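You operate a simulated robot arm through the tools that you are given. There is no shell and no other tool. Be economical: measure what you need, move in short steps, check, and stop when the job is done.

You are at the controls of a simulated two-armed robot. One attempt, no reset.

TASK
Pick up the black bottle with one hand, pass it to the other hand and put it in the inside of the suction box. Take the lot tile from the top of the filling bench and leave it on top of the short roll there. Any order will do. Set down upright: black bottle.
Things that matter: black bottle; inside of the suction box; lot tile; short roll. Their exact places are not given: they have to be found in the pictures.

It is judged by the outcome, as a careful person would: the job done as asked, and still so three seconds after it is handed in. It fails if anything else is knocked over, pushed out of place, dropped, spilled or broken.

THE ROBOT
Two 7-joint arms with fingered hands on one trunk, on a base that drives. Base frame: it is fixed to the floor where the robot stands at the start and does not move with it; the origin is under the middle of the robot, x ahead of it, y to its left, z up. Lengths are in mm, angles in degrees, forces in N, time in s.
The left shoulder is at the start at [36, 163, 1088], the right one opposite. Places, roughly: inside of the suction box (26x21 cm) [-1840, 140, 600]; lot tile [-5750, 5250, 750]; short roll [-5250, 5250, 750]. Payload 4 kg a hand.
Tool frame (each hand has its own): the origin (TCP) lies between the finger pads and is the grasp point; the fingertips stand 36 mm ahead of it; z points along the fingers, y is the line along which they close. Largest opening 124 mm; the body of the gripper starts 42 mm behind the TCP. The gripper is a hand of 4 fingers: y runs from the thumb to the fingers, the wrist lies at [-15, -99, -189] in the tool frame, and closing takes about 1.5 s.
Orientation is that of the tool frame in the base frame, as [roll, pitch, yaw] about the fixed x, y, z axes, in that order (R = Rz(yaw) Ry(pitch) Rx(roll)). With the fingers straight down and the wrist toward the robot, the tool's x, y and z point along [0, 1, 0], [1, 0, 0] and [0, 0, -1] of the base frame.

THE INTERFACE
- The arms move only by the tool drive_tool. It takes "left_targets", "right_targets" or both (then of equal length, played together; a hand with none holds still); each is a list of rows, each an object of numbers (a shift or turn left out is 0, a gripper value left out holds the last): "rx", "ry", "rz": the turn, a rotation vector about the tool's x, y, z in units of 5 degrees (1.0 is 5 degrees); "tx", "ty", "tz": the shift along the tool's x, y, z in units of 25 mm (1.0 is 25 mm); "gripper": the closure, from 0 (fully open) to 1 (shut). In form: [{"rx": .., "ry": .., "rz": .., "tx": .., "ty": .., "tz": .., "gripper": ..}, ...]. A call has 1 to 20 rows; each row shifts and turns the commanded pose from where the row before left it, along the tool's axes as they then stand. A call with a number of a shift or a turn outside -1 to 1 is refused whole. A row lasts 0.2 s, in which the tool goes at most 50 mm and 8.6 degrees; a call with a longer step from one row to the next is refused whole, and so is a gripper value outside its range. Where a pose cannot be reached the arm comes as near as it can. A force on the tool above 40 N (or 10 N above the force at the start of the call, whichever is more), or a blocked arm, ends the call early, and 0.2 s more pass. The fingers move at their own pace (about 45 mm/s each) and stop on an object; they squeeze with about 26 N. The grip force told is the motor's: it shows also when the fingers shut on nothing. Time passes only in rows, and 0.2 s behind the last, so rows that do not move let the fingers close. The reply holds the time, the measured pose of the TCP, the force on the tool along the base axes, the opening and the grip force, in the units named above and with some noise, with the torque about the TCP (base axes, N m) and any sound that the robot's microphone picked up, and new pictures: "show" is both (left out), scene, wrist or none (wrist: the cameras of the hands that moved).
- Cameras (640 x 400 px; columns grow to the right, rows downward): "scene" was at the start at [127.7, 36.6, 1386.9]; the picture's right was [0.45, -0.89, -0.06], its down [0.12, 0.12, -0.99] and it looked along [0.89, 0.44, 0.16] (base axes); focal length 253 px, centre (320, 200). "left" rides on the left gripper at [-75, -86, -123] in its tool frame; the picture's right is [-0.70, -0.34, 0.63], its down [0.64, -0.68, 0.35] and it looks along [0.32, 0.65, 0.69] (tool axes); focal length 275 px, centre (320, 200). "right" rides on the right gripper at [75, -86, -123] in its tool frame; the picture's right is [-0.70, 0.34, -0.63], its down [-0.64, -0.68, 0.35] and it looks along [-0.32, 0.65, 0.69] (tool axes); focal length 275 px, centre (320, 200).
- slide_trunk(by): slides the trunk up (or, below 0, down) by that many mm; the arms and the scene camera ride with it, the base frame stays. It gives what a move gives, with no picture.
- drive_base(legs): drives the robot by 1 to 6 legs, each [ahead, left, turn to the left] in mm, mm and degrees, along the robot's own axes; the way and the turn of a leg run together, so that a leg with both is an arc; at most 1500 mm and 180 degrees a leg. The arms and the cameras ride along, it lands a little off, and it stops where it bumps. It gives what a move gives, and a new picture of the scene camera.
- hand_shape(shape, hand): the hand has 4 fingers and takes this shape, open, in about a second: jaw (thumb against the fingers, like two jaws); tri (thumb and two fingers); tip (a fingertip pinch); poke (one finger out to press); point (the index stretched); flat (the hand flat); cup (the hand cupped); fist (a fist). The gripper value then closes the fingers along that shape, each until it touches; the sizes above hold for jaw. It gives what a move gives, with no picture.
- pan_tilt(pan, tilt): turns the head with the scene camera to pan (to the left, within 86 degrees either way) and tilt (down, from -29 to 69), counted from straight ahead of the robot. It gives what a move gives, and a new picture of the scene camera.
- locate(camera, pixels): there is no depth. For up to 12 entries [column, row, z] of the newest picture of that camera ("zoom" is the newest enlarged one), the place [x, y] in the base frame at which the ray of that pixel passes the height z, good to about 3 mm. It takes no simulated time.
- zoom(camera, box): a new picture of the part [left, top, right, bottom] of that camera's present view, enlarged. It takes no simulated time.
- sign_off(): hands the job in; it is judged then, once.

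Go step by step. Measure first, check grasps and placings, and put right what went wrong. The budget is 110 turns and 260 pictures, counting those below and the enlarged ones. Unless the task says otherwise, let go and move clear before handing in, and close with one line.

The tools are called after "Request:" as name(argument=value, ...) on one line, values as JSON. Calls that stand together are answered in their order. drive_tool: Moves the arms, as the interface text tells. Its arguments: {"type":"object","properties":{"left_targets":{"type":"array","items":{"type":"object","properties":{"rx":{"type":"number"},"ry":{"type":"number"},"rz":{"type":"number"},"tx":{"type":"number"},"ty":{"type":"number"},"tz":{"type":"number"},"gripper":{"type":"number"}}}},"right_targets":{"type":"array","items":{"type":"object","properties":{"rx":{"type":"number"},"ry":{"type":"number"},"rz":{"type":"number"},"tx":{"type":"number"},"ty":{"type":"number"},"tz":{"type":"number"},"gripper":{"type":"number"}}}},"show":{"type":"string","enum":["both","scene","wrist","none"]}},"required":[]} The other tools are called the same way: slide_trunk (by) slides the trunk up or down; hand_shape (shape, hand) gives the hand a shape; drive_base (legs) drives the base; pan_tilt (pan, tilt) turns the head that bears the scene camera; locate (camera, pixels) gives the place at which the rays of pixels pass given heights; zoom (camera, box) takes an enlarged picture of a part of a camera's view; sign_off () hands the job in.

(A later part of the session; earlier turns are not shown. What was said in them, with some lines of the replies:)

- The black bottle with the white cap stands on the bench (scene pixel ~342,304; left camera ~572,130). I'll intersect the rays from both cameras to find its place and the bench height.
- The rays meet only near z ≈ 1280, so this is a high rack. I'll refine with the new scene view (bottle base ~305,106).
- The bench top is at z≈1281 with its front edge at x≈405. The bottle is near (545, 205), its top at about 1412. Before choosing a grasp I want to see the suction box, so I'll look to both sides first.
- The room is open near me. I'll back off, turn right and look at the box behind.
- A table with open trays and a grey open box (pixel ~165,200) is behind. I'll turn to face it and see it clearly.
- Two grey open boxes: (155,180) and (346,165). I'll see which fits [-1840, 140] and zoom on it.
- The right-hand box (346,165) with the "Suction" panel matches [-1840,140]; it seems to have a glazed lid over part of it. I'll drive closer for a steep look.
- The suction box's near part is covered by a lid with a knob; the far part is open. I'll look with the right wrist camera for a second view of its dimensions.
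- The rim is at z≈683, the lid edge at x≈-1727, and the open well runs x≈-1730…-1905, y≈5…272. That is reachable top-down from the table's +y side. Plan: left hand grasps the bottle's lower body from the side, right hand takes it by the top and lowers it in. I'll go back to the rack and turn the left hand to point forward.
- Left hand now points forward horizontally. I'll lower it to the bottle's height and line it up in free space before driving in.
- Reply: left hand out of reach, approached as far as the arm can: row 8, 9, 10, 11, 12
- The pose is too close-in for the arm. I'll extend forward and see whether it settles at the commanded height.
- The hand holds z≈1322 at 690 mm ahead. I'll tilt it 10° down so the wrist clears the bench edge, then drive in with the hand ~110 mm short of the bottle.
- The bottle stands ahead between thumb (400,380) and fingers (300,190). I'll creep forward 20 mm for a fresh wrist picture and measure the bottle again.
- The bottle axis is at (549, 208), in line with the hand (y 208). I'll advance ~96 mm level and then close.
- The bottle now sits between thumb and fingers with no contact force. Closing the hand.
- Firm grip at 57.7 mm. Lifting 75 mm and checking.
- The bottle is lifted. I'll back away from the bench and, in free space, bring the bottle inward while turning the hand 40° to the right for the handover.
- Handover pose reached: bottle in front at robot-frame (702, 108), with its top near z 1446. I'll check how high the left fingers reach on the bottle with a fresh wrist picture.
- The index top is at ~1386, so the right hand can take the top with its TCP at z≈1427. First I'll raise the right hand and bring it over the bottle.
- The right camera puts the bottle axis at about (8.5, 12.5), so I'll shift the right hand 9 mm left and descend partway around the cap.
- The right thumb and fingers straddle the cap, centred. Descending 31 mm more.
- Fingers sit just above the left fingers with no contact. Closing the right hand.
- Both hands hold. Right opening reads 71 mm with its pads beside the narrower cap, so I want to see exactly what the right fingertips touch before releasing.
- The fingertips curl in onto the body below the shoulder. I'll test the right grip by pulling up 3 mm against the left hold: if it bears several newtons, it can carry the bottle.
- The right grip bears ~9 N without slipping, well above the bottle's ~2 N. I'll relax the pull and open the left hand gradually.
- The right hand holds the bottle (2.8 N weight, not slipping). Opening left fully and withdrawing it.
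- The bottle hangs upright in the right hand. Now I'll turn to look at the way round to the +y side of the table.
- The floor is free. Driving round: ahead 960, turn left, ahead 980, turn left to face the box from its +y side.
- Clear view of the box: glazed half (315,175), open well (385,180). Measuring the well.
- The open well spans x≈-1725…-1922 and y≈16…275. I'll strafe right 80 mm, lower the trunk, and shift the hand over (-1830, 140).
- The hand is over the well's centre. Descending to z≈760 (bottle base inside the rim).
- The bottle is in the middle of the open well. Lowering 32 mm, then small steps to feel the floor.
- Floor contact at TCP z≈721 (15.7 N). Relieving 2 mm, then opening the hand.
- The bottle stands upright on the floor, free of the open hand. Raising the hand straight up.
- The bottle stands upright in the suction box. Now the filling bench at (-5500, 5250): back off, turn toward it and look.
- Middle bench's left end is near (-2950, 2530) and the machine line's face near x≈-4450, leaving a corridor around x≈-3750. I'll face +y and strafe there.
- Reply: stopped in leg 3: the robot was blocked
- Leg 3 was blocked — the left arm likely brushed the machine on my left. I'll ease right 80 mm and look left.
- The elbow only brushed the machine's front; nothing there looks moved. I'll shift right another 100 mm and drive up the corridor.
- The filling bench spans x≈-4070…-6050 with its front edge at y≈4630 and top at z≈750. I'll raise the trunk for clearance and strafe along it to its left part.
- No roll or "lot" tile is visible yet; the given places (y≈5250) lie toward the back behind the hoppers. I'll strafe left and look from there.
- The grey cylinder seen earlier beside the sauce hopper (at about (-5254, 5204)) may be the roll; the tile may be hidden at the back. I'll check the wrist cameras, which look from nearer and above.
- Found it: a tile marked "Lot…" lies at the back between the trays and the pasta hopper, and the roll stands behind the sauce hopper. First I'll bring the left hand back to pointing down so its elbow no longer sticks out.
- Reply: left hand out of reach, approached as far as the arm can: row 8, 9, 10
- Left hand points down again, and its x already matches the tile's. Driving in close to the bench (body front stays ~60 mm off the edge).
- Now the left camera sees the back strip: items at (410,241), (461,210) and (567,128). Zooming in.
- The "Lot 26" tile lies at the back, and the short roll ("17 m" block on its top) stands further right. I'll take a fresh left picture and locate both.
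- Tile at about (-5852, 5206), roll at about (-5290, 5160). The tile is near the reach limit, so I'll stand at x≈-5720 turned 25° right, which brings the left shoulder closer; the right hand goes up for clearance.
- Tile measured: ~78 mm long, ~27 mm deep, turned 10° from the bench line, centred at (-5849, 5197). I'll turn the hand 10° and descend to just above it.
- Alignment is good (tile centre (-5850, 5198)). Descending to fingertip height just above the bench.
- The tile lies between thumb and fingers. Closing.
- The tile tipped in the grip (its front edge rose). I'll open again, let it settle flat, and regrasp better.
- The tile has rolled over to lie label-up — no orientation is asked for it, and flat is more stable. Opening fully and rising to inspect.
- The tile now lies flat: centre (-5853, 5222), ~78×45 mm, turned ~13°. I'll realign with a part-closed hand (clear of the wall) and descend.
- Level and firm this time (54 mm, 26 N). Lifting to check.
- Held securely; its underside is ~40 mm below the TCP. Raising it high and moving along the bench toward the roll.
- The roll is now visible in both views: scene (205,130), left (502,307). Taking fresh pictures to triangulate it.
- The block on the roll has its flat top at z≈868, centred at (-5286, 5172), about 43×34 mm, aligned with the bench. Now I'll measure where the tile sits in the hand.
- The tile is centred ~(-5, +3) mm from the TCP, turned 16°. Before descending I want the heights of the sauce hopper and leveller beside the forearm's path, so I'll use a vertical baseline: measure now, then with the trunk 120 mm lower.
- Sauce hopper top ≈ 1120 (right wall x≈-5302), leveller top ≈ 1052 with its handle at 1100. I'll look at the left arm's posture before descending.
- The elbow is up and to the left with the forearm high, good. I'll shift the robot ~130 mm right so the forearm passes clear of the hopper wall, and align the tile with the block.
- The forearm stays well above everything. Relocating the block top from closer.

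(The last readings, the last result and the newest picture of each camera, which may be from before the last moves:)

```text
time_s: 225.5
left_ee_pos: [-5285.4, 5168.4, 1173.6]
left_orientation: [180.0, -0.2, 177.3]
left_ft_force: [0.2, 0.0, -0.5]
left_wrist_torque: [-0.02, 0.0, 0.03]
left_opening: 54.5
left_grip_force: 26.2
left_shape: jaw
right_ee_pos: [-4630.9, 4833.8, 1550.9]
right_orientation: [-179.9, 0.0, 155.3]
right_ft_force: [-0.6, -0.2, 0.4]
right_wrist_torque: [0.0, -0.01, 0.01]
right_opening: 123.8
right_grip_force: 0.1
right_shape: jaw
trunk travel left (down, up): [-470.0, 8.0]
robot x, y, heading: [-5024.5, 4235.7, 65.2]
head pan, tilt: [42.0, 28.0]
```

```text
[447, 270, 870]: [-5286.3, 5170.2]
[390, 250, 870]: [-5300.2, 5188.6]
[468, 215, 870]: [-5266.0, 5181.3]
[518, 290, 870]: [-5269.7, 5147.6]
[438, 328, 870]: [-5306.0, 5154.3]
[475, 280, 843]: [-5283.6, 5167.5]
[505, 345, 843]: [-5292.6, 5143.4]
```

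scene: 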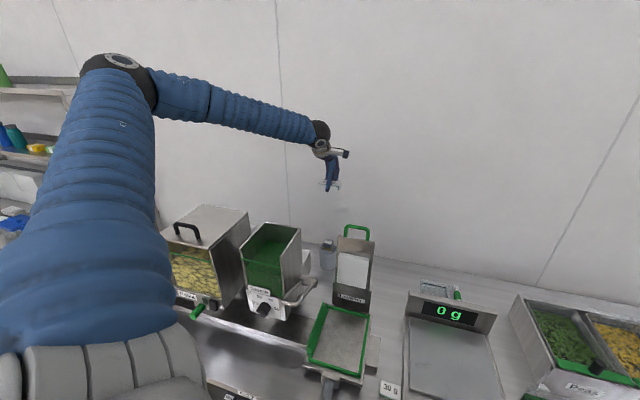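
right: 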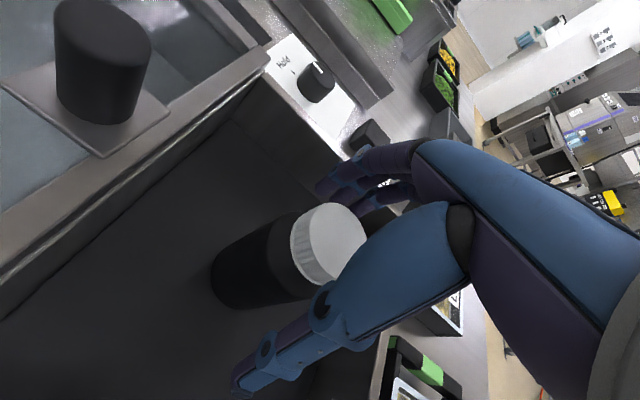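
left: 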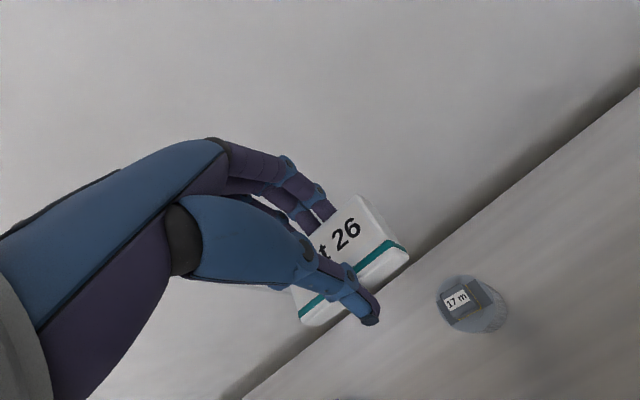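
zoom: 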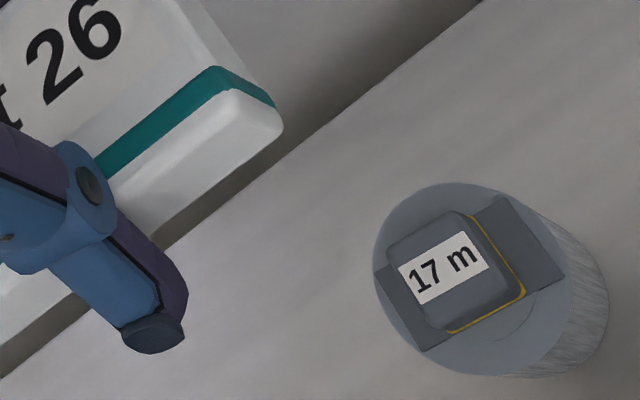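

Request:
drive_tool(left_targets=[{"tx": -0.14, "ty": -0.14}, {"tz": 1}, {"tz": 1}, {"tz": 1}, {"tz": 1}, {"tz": 1}, {"tz": 1}, {"tz": 1}, {"tz": 1}, {"tz": 0.8}, {"tz": 0.5}, {"tz": 0}], show="both")

Request:
zoom(camera="left", box=[260, 160, 460, 360])

Request:
zoom(camera="scene", box=[270, 180, 390, 290])

```text
time_s: 228.1
left_ee_pos: [-5282.6, 5164.2, 941.9]
left_orientation: [179.9, -0.2, 177.4]
left_ft_force: [0.3, -0.1, -1.0]
left_wrist_torque: [0.02, -0.01, -0.01]
left_opening: 54.2
left_grip_force: 26.6
left_shape: jaw
right_ee_pos: [-4631.5, 4832.7, 1551.0]
right_orientation: [180.0, -0.1, 155.3]
right_ft_force: [0.4, 0.4, -0.2]
right_wrist_torque: [-0.01, -0.01, -0.01]
right_opening: 123.9
right_grip_force: 0.1
right_shape: jaw
trunk travel left (down, up): [-470.0, 8.0]
robot x, y, heading: [-5024.8, 4236.7, 65.1]
head pan, tilt: [42.0, 28.0]
```

scene: 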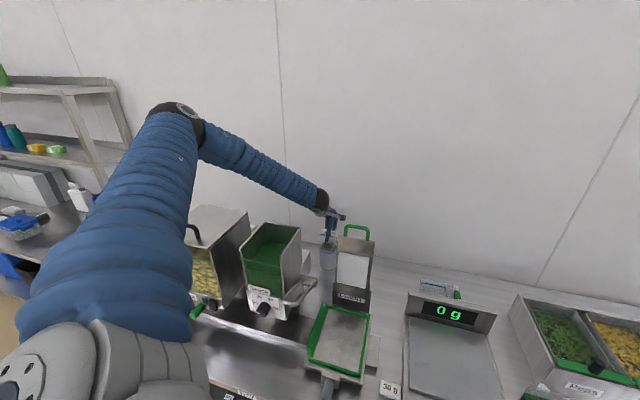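
left: 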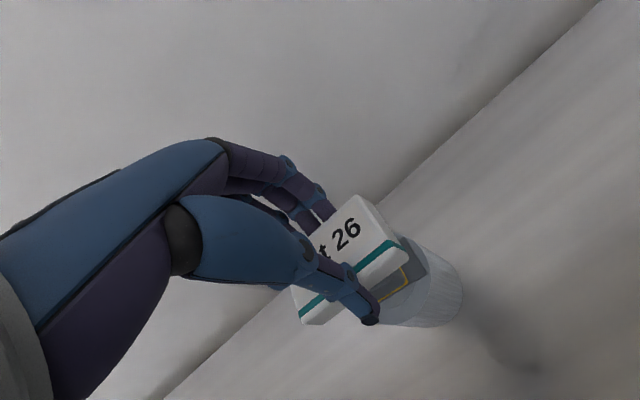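

```text
2.00 times, centred on (360, 260) of left
```

zoom: 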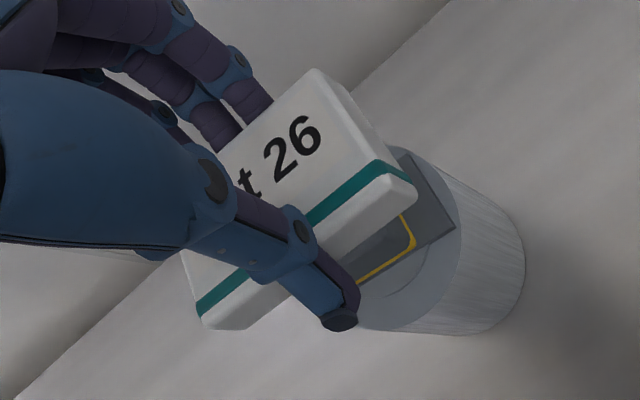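

```text
3.64 times, centred on (330, 235) of scene
```

zoom: 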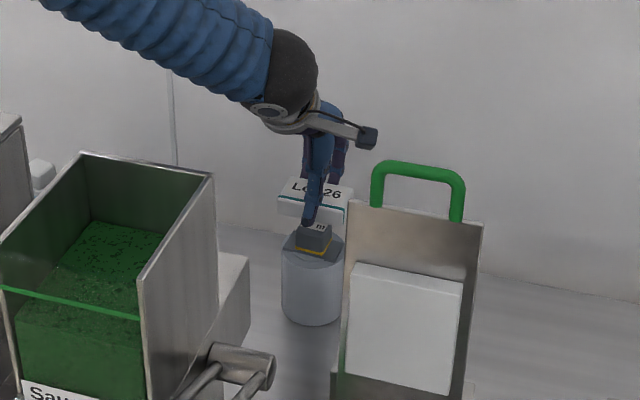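

Tile is centred over the block. Lowering gently to contact.

Request:
drive_tool(left_targets=[{"tz": 0.4}, {"tz": 0.3}, {"tz": 0.12}, {"tz": 0.1}, {"tz": 0}], show="wrist")

Request:
zoom(camera="scene", box=[290, 190, 370, 270])

```text
time_s: 229.3
left_ee_pos: [-5282.6, 5165.5, 918.4]
left_orientation: [180.0, -0.2, 177.3]
left_ft_force: [-0.2, -0.4, -0.7]
left_wrist_torque: [-0.02, -0.01, 0.02]
left_opening: 54.2
left_grip_force: 26.3
left_shape: jaw
right_ee_pos: [-4631.4, 4833.2, 1551.8]
right_orientation: [179.9, 0.1, 155.3]
right_ft_force: [0.1, -0.4, -0.7]
right_wrist_torque: [0.03, -0.01, -0.03]
right_opening: 123.6
right_grip_force: 0.1
right_shape: jaw
trunk travel left (down, up): [-470.0, 8.0]
robot x, y, heading: [-5022.0, 4236.1, 65.6]
head pan, tilt: [42.0, 28.0]
```

left: 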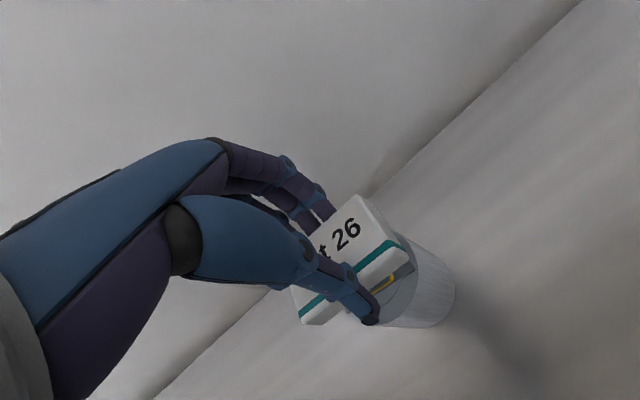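

```text
5.00 times, centred on (330, 230) of scene
```

zoom: 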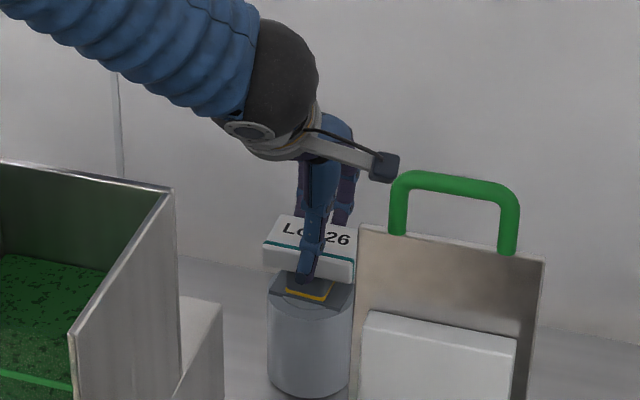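

Request:
drive_tool(left_targets=[{"tz": 0.1}, {"tz": 0.1}, {"tz": 0}], show="none")

```text
time_s: 230.1
left_ee_pos: [-5281.5, 5164.2, 914.6]
left_orientation: [179.7, -0.2, 177.3]
left_ft_force: [-1.2, 0.2, 12.3]
left_wrist_torque: [0.04, 0.02, 0.01]
left_opening: 54.5
left_grip_force: 26.1
left_shape: jaw
right_ee_pos: [-4632.2, 4831.7, 1552.9]
right_orientation: [179.9, 0.0, 155.2]
right_ft_force: [0.0, 0.9, 0.5]
right_wrist_torque: [0.02, -0.01, 0.0]
right_opening: 123.9
right_grip_force: 0.0
right_shape: jaw
trunk travel left (down, up): [-470.0, 8.0]
robot x, y, heading: [-5028.3, 4236.7, 65.5]
head pan, tilt: [42.0, 28.0]
```

Contact at 12 N with no tipping torque. Relieving slightly and opening slowly.

Request:
drive_tool(left_targets=[{"tz": -0.06}, {"gripper": 0.55}, {"gripper": 0.5}, {"gripper": 0.45}, {"gripper": 0.35}, {"gripper": 0.25}, {"gripper": 0.2}, {"gripper": 0.2}], show="wrist")

Request:
zoom(camera="scene", box=[290, 190, 370, 270])

```text
time_s: 231.9
left_ee_pos: [-5282.1, 5164.6, 914.0]
left_orientation: [179.8, -0.2, 177.4]
left_ft_force: [-0.7, 0.7, -1.1]
left_wrist_torque: [0.0, 0.0, -0.01]
left_opening: 99.0
left_grip_force: 0.2
left_shape: jaw
right_ee_pos: [-4630.1, 4832.4, 1550.3]
right_orientation: [180.0, 0.0, 155.3]
right_ft_force: [0.6, 0.0, 0.1]
right_wrist_torque: [0.0, 0.0, 0.0]
right_opening: 124.0
right_grip_force: 0.0
right_shape: jaw
trunk travel left (down, up): [-470.0, 8.0]
robot x, y, heading: [-5027.3, 4237.3, 65.5]
head pan, tilt: [42.0, 28.0]
```

left: 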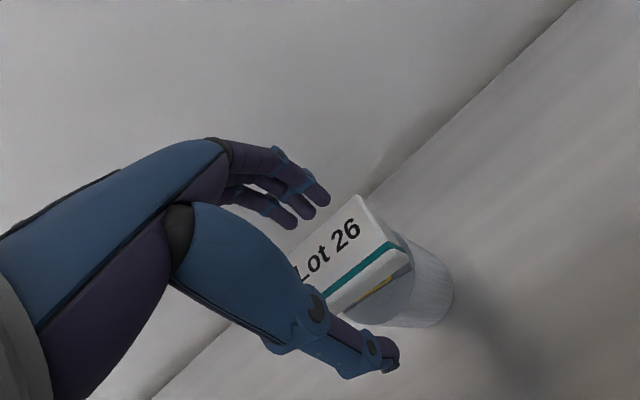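

```text
5.00 times, centred on (330, 230) of scene
```

zoom: 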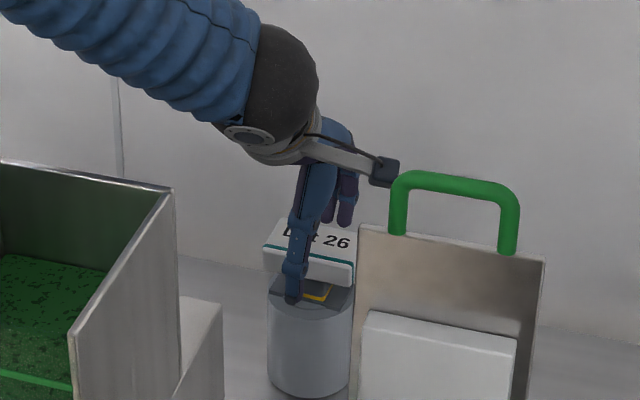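

The tile rests level on the roll's top, free of the fingers. Opening fully and withdrawing straight up.

Request:
drive_tool(left_targets=[{"gripper": 0}, {"gripper": 0}, {"gripper": 0}, {"tz": -0.4}, {"tz": -0.6}, {"tz": -0.8}, {"tz": -1}, {"tz": -1}, {"tz": -1}, {"tz": -1}, {"tz": -1}, {"tz": -1}, {"tz": -1}, {"tz": -1}, {"tz": -1}, {"tz": -1}, {"tz": 0}], show="both")

Request:
zoom(camera="left", box=[380, 210, 540, 340])

Request:
zoom(camera="scene", box=[260, 180, 400, 310])

```text
time_s: 235.5
left_ee_pos: [-5282.5, 5165.9, 1212.0]
left_orientation: [179.9, -0.2, 177.3]
left_ft_force: [-0.6, 0.6, 0.6]
left_wrist_torque: [0.01, -0.01, 0.02]
left_opening: 123.8
left_grip_force: 0.2
left_shape: jaw
right_ee_pos: [-4630.9, 4833.4, 1551.2]
right_orientation: [-180.0, 0.0, 155.3]
right_ft_force: [-0.6, 0.4, 0.1]
right_wrist_torque: [0.0, 0.01, 0.0]
right_opening: 123.7
right_grip_force: 0.0
right_shape: jaw
trunk travel left (down, up): [-470.0, 8.0]
robot x, y, heading: [-5027.3, 4238.3, 65.3]
head pan, tilt: [42.0, 28.0]
```

scene: 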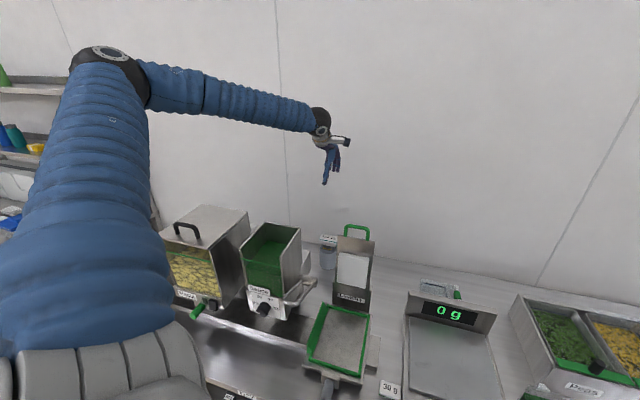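
left: 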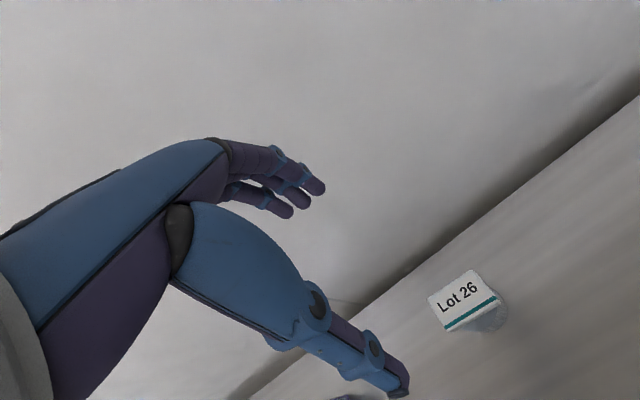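

```text
3.08 times, centred on (460, 275) of left
```

zoom: 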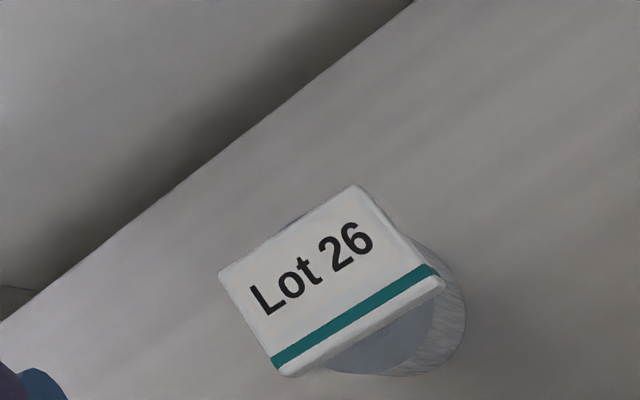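

```text
3.08 times, centred on (330, 245) of scene
```

zoom: 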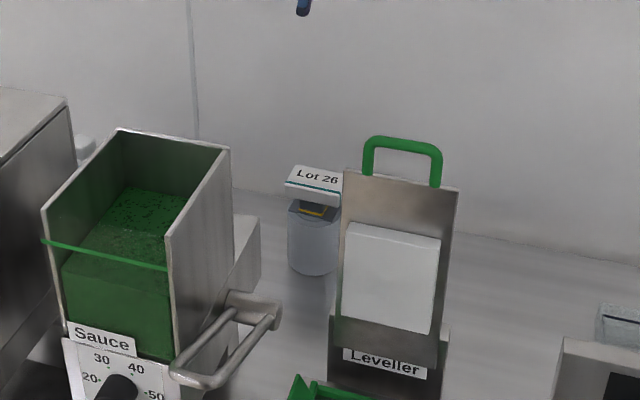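

The tile rests level and centred on top of the short roll, the bottle stands upright in the suction box, and both hands are clear. Handing in.

Request:
sign_off()

```text
The job is handed in.
```

I finished both parts and handed the job in. I passed the black bottle from the left hand to the right and stood it upright in the open part of the suction box. The Lot 26 tile is lying flat, label up, on the "17 m" block on top of the short roll; it rolled over from standing during my first grasp. On the way, my left elbow bumped the front of a floor machine and stopped the base; nothing there looked moved.
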